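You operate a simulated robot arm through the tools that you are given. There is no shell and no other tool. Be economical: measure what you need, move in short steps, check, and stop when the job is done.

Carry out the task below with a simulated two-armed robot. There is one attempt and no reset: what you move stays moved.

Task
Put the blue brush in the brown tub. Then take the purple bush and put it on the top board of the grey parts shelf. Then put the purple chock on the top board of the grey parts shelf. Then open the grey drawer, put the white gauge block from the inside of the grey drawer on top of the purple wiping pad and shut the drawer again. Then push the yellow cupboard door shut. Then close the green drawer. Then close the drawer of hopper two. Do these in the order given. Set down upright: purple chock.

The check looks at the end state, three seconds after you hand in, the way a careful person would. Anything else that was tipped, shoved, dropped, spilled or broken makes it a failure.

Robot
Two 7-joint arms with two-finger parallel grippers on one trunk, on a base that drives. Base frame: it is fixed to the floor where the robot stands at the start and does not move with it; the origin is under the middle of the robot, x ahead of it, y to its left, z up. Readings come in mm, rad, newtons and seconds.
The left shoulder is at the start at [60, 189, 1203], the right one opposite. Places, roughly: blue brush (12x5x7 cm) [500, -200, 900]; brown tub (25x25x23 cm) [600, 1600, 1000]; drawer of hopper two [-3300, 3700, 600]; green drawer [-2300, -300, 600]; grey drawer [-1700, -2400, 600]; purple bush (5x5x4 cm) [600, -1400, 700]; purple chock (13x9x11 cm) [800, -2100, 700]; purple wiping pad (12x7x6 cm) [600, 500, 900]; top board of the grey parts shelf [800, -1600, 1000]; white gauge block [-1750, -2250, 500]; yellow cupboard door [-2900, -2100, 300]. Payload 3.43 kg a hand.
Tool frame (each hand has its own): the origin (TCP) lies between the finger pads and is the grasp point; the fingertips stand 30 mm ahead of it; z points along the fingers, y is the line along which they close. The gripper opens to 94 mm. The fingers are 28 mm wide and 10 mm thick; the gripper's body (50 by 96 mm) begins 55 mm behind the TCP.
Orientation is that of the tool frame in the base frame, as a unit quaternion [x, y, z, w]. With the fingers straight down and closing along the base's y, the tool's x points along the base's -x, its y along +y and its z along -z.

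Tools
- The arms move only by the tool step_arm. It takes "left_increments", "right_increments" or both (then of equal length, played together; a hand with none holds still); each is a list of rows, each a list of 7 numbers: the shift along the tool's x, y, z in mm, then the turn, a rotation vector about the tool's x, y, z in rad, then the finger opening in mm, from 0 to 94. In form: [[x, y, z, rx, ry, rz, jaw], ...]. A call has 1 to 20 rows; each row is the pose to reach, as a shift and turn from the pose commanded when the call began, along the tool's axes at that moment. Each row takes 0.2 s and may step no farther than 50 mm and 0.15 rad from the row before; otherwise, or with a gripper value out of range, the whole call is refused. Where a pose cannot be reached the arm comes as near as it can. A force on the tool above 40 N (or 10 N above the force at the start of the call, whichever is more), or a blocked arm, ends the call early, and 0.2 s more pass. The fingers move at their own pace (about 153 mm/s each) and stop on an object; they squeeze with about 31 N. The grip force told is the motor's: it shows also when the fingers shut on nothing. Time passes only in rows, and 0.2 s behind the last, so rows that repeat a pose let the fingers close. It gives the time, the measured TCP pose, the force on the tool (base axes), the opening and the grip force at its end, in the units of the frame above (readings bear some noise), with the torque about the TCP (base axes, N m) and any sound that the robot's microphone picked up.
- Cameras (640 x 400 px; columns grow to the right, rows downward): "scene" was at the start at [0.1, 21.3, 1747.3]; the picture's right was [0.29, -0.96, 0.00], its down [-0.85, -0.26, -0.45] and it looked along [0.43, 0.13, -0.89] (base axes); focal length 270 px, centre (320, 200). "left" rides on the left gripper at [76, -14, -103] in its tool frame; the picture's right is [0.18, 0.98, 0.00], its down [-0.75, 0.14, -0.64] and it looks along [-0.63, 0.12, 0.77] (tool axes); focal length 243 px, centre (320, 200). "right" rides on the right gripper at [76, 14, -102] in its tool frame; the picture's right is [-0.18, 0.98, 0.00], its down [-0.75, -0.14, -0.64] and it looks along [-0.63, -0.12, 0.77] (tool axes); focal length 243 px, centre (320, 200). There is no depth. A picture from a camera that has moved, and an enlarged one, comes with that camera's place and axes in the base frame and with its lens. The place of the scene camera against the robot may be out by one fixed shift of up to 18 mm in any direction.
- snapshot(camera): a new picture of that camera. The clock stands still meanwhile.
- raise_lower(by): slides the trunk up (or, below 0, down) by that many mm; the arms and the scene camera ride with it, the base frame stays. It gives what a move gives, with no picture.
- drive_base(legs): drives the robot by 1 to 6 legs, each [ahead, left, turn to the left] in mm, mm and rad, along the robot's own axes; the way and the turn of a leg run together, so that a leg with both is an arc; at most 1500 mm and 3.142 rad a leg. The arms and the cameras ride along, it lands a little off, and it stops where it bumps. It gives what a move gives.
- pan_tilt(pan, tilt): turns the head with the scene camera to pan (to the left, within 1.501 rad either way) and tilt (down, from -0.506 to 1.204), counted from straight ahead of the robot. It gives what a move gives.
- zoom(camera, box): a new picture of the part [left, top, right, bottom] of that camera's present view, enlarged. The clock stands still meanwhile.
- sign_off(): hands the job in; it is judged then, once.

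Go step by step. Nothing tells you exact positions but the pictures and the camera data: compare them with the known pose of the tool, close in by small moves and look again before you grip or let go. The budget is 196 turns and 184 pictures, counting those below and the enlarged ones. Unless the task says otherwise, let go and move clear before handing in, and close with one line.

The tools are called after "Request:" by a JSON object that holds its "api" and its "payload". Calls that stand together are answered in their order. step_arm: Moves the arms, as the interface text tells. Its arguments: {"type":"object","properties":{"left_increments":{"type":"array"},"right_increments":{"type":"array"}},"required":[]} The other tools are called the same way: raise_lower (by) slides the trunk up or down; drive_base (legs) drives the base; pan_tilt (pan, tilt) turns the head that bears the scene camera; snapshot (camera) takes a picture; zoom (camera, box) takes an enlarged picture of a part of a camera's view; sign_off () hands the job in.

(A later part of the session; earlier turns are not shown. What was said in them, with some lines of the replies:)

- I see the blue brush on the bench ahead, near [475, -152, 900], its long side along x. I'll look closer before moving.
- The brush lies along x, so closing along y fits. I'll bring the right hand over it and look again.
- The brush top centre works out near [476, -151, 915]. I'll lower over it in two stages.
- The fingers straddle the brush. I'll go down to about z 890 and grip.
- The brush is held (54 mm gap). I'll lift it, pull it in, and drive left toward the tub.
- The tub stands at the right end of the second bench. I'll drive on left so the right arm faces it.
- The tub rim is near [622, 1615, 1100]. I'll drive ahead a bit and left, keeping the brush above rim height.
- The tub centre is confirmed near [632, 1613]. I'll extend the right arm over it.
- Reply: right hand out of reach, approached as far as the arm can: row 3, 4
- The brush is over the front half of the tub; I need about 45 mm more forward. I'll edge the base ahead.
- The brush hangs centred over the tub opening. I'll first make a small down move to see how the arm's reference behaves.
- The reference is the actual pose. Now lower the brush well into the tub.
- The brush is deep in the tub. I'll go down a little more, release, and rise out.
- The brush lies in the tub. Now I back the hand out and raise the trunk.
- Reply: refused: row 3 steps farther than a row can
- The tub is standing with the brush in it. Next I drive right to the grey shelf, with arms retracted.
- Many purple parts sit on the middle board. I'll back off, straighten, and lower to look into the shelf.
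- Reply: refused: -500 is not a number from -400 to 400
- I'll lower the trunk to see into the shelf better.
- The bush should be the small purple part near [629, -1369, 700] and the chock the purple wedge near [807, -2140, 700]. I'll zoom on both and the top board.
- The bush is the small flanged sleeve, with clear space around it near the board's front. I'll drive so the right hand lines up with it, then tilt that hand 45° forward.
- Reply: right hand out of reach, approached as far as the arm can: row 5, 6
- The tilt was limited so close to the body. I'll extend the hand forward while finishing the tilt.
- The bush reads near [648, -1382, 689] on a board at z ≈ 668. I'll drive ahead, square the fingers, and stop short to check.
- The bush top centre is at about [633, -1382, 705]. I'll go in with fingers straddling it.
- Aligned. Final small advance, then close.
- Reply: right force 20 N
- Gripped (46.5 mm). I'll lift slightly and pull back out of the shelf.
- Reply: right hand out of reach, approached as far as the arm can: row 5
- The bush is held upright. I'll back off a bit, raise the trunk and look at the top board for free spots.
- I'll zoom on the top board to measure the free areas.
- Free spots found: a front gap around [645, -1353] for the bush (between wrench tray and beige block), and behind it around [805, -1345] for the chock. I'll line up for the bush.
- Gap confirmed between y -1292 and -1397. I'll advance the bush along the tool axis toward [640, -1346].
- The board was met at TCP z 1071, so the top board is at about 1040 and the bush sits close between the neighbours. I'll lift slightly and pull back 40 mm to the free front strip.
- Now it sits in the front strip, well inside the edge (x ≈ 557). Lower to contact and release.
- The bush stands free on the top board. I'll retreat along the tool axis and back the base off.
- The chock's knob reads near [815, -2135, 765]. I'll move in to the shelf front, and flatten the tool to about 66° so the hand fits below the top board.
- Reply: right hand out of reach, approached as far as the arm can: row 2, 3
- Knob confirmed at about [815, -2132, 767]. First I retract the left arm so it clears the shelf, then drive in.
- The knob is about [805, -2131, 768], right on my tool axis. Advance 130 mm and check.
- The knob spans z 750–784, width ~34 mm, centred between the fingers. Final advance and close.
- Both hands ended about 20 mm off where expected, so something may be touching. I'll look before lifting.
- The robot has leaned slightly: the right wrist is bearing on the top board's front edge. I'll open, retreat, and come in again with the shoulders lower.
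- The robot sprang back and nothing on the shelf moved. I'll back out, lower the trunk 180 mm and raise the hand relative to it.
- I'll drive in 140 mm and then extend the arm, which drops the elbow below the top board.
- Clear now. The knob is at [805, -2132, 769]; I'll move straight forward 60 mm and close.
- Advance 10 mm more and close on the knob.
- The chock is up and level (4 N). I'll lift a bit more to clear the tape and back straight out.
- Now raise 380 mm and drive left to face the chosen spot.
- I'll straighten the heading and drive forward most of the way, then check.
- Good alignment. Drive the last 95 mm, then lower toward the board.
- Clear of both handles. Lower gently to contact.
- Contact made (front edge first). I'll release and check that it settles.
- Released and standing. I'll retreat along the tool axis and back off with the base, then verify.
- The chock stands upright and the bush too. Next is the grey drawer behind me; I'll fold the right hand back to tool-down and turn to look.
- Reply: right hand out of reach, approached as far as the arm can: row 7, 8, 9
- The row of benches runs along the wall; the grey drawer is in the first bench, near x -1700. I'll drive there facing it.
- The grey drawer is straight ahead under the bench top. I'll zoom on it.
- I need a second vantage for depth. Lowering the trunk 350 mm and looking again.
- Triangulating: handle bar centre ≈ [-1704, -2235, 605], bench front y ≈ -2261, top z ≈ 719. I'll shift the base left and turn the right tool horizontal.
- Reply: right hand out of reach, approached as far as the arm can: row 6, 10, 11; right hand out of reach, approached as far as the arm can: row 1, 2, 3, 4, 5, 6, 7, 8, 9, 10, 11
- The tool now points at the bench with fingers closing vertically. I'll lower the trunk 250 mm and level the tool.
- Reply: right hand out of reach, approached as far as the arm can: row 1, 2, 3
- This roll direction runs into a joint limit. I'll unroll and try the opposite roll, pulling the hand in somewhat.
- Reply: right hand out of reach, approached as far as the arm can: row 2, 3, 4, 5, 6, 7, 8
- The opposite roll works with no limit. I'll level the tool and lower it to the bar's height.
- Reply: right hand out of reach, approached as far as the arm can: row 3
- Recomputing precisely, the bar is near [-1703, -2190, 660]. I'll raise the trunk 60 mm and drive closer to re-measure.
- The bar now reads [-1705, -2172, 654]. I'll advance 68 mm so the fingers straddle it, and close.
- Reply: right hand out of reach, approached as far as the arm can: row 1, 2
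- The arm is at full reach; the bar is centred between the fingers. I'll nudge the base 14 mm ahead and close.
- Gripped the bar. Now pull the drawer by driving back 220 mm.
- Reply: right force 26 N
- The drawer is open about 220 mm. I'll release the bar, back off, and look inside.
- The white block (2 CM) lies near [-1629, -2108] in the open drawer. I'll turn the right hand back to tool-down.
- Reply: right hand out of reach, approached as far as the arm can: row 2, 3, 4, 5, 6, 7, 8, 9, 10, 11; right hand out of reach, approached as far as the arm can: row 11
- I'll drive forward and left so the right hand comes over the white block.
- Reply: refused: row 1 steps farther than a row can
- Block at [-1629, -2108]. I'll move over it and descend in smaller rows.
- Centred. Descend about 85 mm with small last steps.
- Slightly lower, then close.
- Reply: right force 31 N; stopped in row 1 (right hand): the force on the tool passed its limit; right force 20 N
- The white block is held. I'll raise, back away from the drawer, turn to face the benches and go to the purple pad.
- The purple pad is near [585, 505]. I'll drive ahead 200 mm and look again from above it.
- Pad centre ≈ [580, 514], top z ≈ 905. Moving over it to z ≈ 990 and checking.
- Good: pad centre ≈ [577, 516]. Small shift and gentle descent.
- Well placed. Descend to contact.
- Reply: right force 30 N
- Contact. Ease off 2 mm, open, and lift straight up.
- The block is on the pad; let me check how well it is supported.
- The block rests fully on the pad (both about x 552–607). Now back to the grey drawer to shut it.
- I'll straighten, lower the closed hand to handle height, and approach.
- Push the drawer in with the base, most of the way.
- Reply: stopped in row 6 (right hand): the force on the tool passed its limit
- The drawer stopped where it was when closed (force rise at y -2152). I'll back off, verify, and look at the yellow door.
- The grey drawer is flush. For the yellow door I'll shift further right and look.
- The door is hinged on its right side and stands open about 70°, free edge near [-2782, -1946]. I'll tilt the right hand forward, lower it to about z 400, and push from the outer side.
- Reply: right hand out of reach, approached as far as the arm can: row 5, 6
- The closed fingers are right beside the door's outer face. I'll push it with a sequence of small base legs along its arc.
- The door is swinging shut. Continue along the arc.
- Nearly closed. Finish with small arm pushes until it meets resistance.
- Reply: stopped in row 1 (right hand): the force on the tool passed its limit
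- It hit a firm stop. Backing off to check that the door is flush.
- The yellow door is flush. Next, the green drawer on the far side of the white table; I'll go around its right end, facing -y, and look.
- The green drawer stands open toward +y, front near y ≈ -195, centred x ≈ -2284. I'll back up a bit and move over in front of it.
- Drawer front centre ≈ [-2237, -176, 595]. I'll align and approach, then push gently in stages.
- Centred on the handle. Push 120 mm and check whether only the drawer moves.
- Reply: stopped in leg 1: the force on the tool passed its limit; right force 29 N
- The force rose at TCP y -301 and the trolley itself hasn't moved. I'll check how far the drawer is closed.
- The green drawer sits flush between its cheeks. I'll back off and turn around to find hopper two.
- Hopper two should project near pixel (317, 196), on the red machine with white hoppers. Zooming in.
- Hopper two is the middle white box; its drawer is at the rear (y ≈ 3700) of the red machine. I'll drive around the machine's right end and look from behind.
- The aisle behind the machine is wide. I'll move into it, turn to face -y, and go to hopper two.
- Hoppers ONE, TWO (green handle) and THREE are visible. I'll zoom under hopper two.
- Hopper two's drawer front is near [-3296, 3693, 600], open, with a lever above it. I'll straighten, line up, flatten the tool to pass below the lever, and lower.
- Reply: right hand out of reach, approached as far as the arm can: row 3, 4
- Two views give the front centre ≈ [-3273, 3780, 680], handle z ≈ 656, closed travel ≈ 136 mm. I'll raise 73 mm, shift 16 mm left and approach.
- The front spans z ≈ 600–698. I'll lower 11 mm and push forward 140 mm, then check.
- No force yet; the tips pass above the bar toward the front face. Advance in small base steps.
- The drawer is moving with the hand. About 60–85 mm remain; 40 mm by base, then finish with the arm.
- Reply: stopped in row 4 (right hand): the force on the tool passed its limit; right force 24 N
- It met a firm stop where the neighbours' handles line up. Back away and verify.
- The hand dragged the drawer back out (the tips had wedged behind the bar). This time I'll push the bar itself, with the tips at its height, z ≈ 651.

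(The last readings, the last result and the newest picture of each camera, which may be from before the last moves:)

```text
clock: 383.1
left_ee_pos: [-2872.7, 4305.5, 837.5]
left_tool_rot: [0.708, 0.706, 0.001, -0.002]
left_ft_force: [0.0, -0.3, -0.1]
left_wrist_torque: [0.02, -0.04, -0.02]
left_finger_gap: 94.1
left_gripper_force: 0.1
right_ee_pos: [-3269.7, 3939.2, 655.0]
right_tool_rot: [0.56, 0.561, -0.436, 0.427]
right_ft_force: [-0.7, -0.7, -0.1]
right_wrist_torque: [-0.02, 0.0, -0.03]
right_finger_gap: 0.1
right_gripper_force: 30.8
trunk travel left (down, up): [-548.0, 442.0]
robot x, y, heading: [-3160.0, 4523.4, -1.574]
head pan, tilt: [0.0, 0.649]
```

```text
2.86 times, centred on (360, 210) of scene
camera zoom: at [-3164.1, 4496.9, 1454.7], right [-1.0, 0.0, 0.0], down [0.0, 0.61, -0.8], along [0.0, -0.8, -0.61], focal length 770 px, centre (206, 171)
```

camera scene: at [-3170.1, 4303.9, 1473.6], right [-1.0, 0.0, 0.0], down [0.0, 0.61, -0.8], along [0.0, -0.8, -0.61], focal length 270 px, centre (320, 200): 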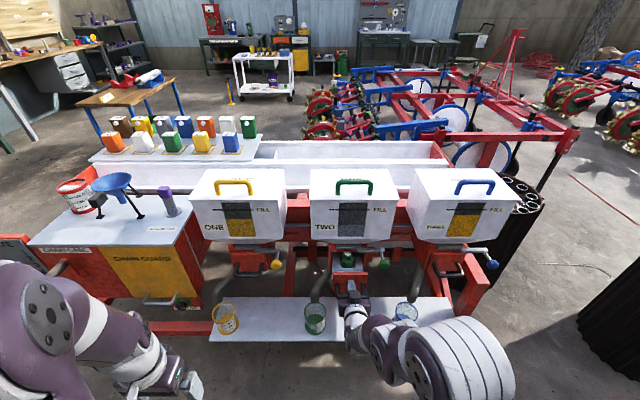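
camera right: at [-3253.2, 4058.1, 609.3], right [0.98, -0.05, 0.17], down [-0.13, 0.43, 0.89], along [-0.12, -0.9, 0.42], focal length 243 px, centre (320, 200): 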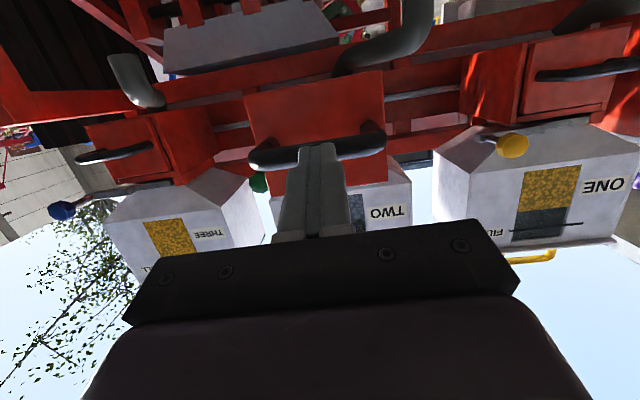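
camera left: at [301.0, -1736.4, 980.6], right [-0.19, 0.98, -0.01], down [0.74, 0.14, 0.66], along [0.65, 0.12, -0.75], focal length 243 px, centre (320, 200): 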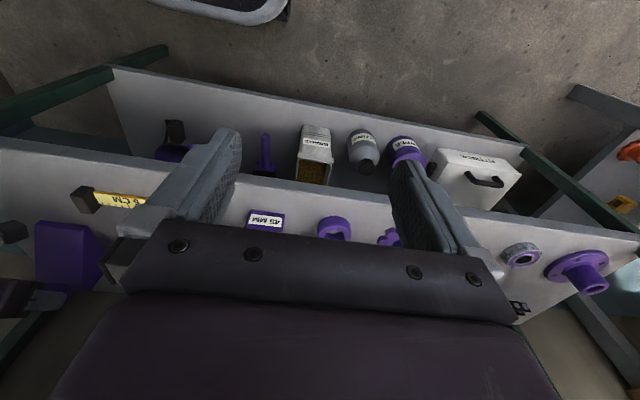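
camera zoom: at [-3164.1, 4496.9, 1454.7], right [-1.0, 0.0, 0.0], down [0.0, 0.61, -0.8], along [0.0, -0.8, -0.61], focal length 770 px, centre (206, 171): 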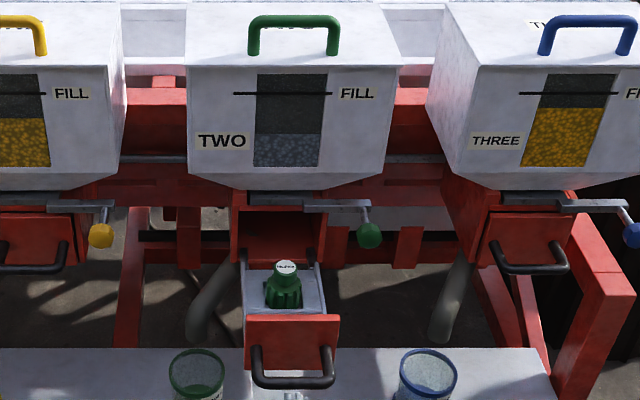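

The tips face the bar squarely (tip z ≈ 648, bar ≈ 652). Push 165 mm by base, then finish with the arm.

Request:
{"api": "drive_base", "payload": {"legs": [[100, 0, 0], [75, 0, 0]]}}

Request:
{"api": "snapshot", "payload": {"camera": "right"}}

Request:
{"api": "zoom", "payload": {"camera": "scene", "box": [200, 160, 520, 360]}}

```text
clock: 384.9
left_ee_pos: [-2871.9, 4131.8, 838.8]
left_tool_rot: [0.706, 0.708, 0.001, -0.002]
left_ft_force: [0.2, -1.0, 0.1]
left_wrist_torque: [0.02, 0.01, 0.01]
left_finger_gap: 93.9
left_gripper_force: 0.0
right_ee_pos: [-3268.1, 3762.7, 657.1]
right_tool_rot: [0.559, 0.561, -0.435, 0.428]
right_ft_force: [-0.2, 0.4, 0.0]
right_wrist_torque: [0.01, -0.04, 0.01]
right_finger_gap: 0.0
right_gripper_force: 30.8
trunk travel left (down, up): [-548.0, 442.0]
robot x, y, heading: [-3163.9, 4345.3, -1.569]
head pan, tilt: [0.0, 0.649]
```

```text
15 pictures are left
camera right: at [-3252.0, 3882.7, 609.2], right [0.98, -0.05, 0.17], down [-0.13, 0.43, 0.89], along [-0.12, -0.9, 0.41], focal length 243 px, centre (320, 200)
```

right: 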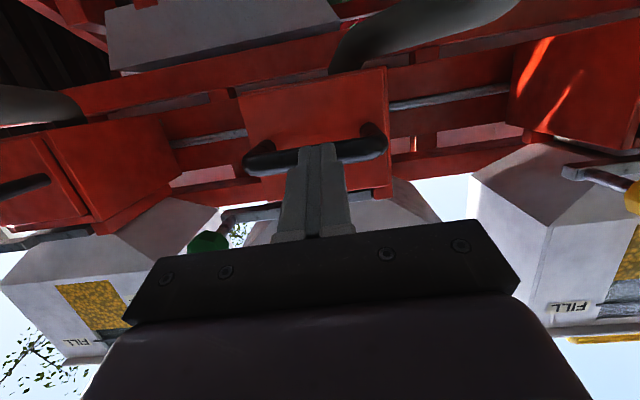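

```text
2.00 times, centred on (360, 260) of scene
camera zoom: at [-3163.9, 4321.6, 1454.6], right [-1.0, 0.0, 0.0], down [0.0, 0.61, -0.8], along [0.0, -0.8, -0.61], focal length 539 px, centre (240, 80)
```

zoom: 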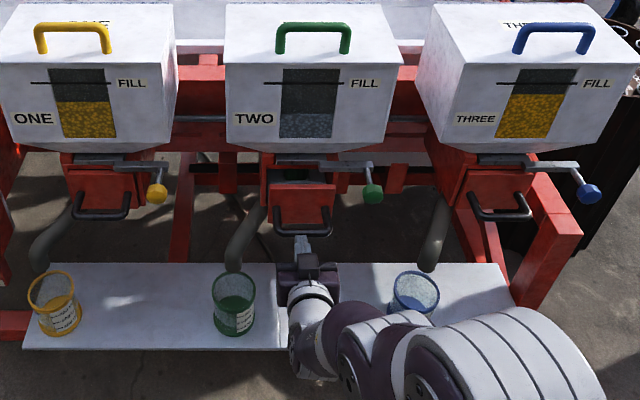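

The bar moves with the tips. Finish the remaining ~50 mm.

Request:
{"api": "drive_base", "payload": {"legs": [[22, 0, 0]]}}

Request:
{"api": "step_arm", "payload": {"right_increments": [[-1.5, 0, 6, 0, 0, 0, 0], [-3, 0, 12, 0, 0, 0, 0], [-4.5, 0, 18, 0, 0, 0, 0], [-6, 0, 24, 0, 0, 0, 0], [-7.5, 0, 30, 0, 0, 0, 0], [-9, 0, 36, 0, 0, 0, 0], [-10.5, 0, 42, 0, 0, 0, 0], [-12, 0, 48, 0, 0, 0, 0]]}}

Request:
{"api": "snapshot", "payload": {"camera": "right"}}

```text
clock: 385.7
left_ee_pos: [-2872.4, 4110.5, 838.6]
left_tool_rot: [0.708, 0.707, 0.001, -0.002]
left_ft_force: [-0.3, 0.3, 0.2]
left_wrist_torque: [0.04, -0.01, -0.03]
left_finger_gap: 93.9
left_gripper_force: 0.0
right_ee_pos: [-3268.0, 3742.6, 656.7]
right_tool_rot: [0.559, 0.562, -0.435, 0.428]
right_ft_force: [-0.1, 0.6, 0.7]
right_wrist_torque: [0.0, -0.04, 0.02]
right_finger_gap: 0.0
right_gripper_force: 31.2
trunk travel left (down, up): [-548.0, 442.0]
robot x, y, heading: [-3160.6, 4323.1, -1.57]
head pan, tilt: [0.0, 0.649]
```

```text
clock: 386.7
left_ee_pos: [-2872.0, 4116.0, 840.1]
left_tool_rot: [0.707, 0.707, -0.001, 0.0]
left_ft_force: [0.1, 0.0, 0.6]
left_wrist_torque: [0.01, 0.0, 0.02]
left_finger_gap: 93.9
left_gripper_force: 0.1
right_ee_pos: [-3267.6, 3724.6, 657.3]
right_tool_rot: [0.559, 0.562, -0.436, 0.428]
right_ft_force: [0.3, 28.0, 19.0]
right_wrist_torque: [-0.4, -0.06, 0.14]
right_finger_gap: 0.0
right_gripper_force: 31.2
trunk travel left (down, up): [-548.0, 442.0]
robot x, y, heading: [-3165.5, 4325.1, -1.571]
head pan, tilt: [0.0, 0.649]
stopped in row 5 (right hand): the force on the tool passed its limit (the readings are from after the stop); the commanded pose is now the measured one
```

```text
13 pictures are left
camera right: at [-3252.0, 3843.9, 610.0], right [0.98, -0.05, 0.17], down [-0.13, 0.43, 0.89], along [-0.11, -0.9, 0.42], focal length 243 px, centre (320, 200)
```

right: 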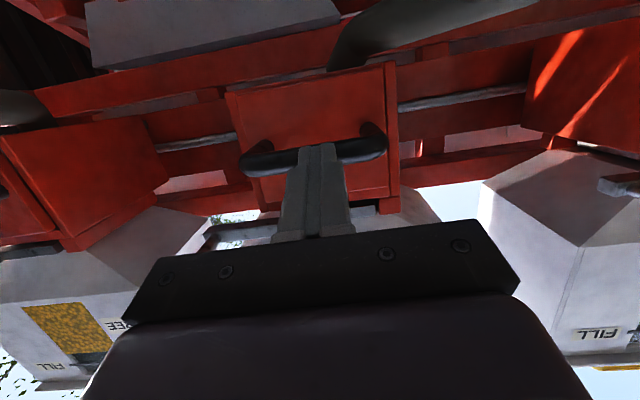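

The front is now inside its frame with a firm stop. Back straight off and verify.

Request:
{"api": "step_arm", "payload": {"right_increments": [[2, 0, -8, 0, 0, 0, 0], [7, 0, -28, 0, 0, 0, 0], [12, 0, -48, 0, 0, 0, 0]]}}

Request:
{"api": "drive_base", "payload": {"legs": [[-300, 0, 0]]}}

Request:
{"api": "zoom", "payload": {"camera": "scene", "box": [200, 90, 480, 265]}}

```text
clock: 387.5
left_ee_pos: [-2871.7, 4110.9, 839.0]
left_tool_rot: [0.707, 0.708, 0.001, -0.001]
left_ft_force: [-0.2, 0.3, -0.4]
left_wrist_torque: [-0.03, 0.02, -0.04]
left_finger_gap: 93.8
left_gripper_force: 0.0
right_ee_pos: [-3266.2, 3764.9, 651.8]
right_tool_rot: [0.561, 0.564, -0.432, 0.425]
right_ft_force: [-0.5, 0.6, -0.1]
right_wrist_torque: [0.0, 0.01, 0.01]
right_finger_gap: 0.2
right_gripper_force: 31.2
right hand out of reach, approached as far as the arm can: row 3
trunk travel left (down, up): [-548.0, 442.0]
robot x, y, heading: [-3163.1, 4326.8, -1.564]
head pan, tilt: [0.0, 0.649]
```

```text
clock: 389.6
left_ee_pos: [-2872.2, 4414.3, 839.5]
left_tool_rot: [0.707, 0.707, 0.0, 0.0]
left_ft_force: [-0.1, -0.3, 0.8]
left_wrist_torque: [-0.04, 0.01, 0.01]
left_finger_gap: 94.1
left_gripper_force: 0.1
right_ee_pos: [-3267.8, 4068.3, 654.5]
right_tool_rot: [0.562, 0.563, -0.433, 0.424]
right_ft_force: [-0.5, -0.2, 0.1]
right_wrist_torque: [0.02, 0.03, 0.0]
right_finger_gap: 0.0
right_gripper_force: 31.2
trunk travel left (down, up): [-548.0, 442.0]
robot x, y, heading: [-3164.4, 4630.6, -1.571]
head pan, tilt: [0.0, 0.649]
```

```text
2.29 times, centred on (340, 178) of scene
camera zoom: at [-3164.0, 4606.2, 1454.7], right [-1.0, 0.0, 0.0], down [0.0, 0.6, -0.8], along [0.0, -0.8, -0.6], focal length 616 px, centre (274, 251)
```

zoom: 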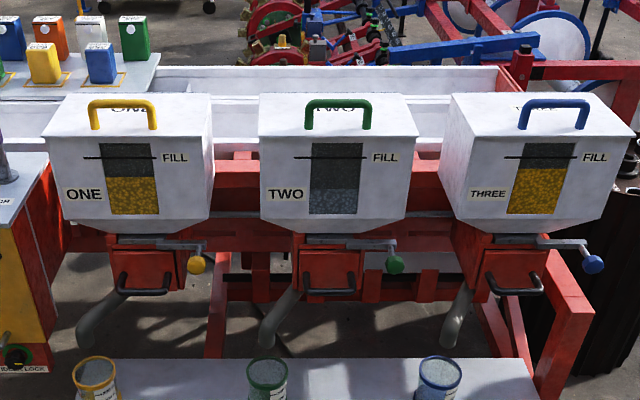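

Hopper two's drawer is flush now. Since I checked the green drawer only before backing off, I'll verify it from here.

Request:
{"api": "zoom", "payload": {"camera": "scene", "box": [225, 30, 305, 90]}}

```text
6.67 times, centred on (265, 60) of scene
camera zoom: at [-3164.0, 4606.2, 1454.7], right [-1.0, 0.0, 0.0], down [0.0, 0.6, -0.8], along [0.0, -0.8, -0.6], focal length 1798 px, centre (687, 1133)
```

zoom: 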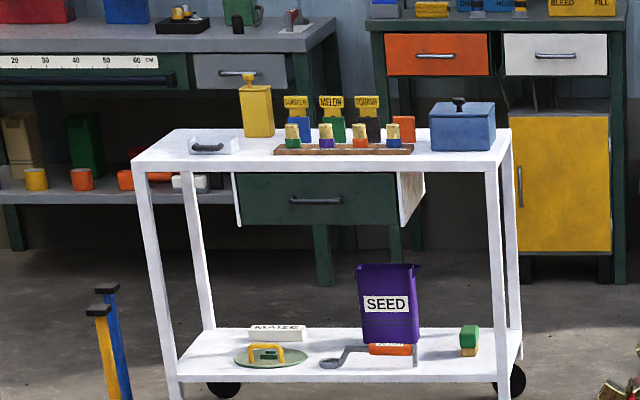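

All items check out: the green and grey drawers are shut, the yellow door is flush, and hopper two's drawer is closed. Both hands are clear, so I'm handing in.

Request:
{"api": "sign_off", "payload": {}}

```text
The job is handed in.
```

All seven tasks were done in the order given and the job is handed in. I checked each in pictures afterwards, the purple chock is upright, and nothing else looked disturbed.
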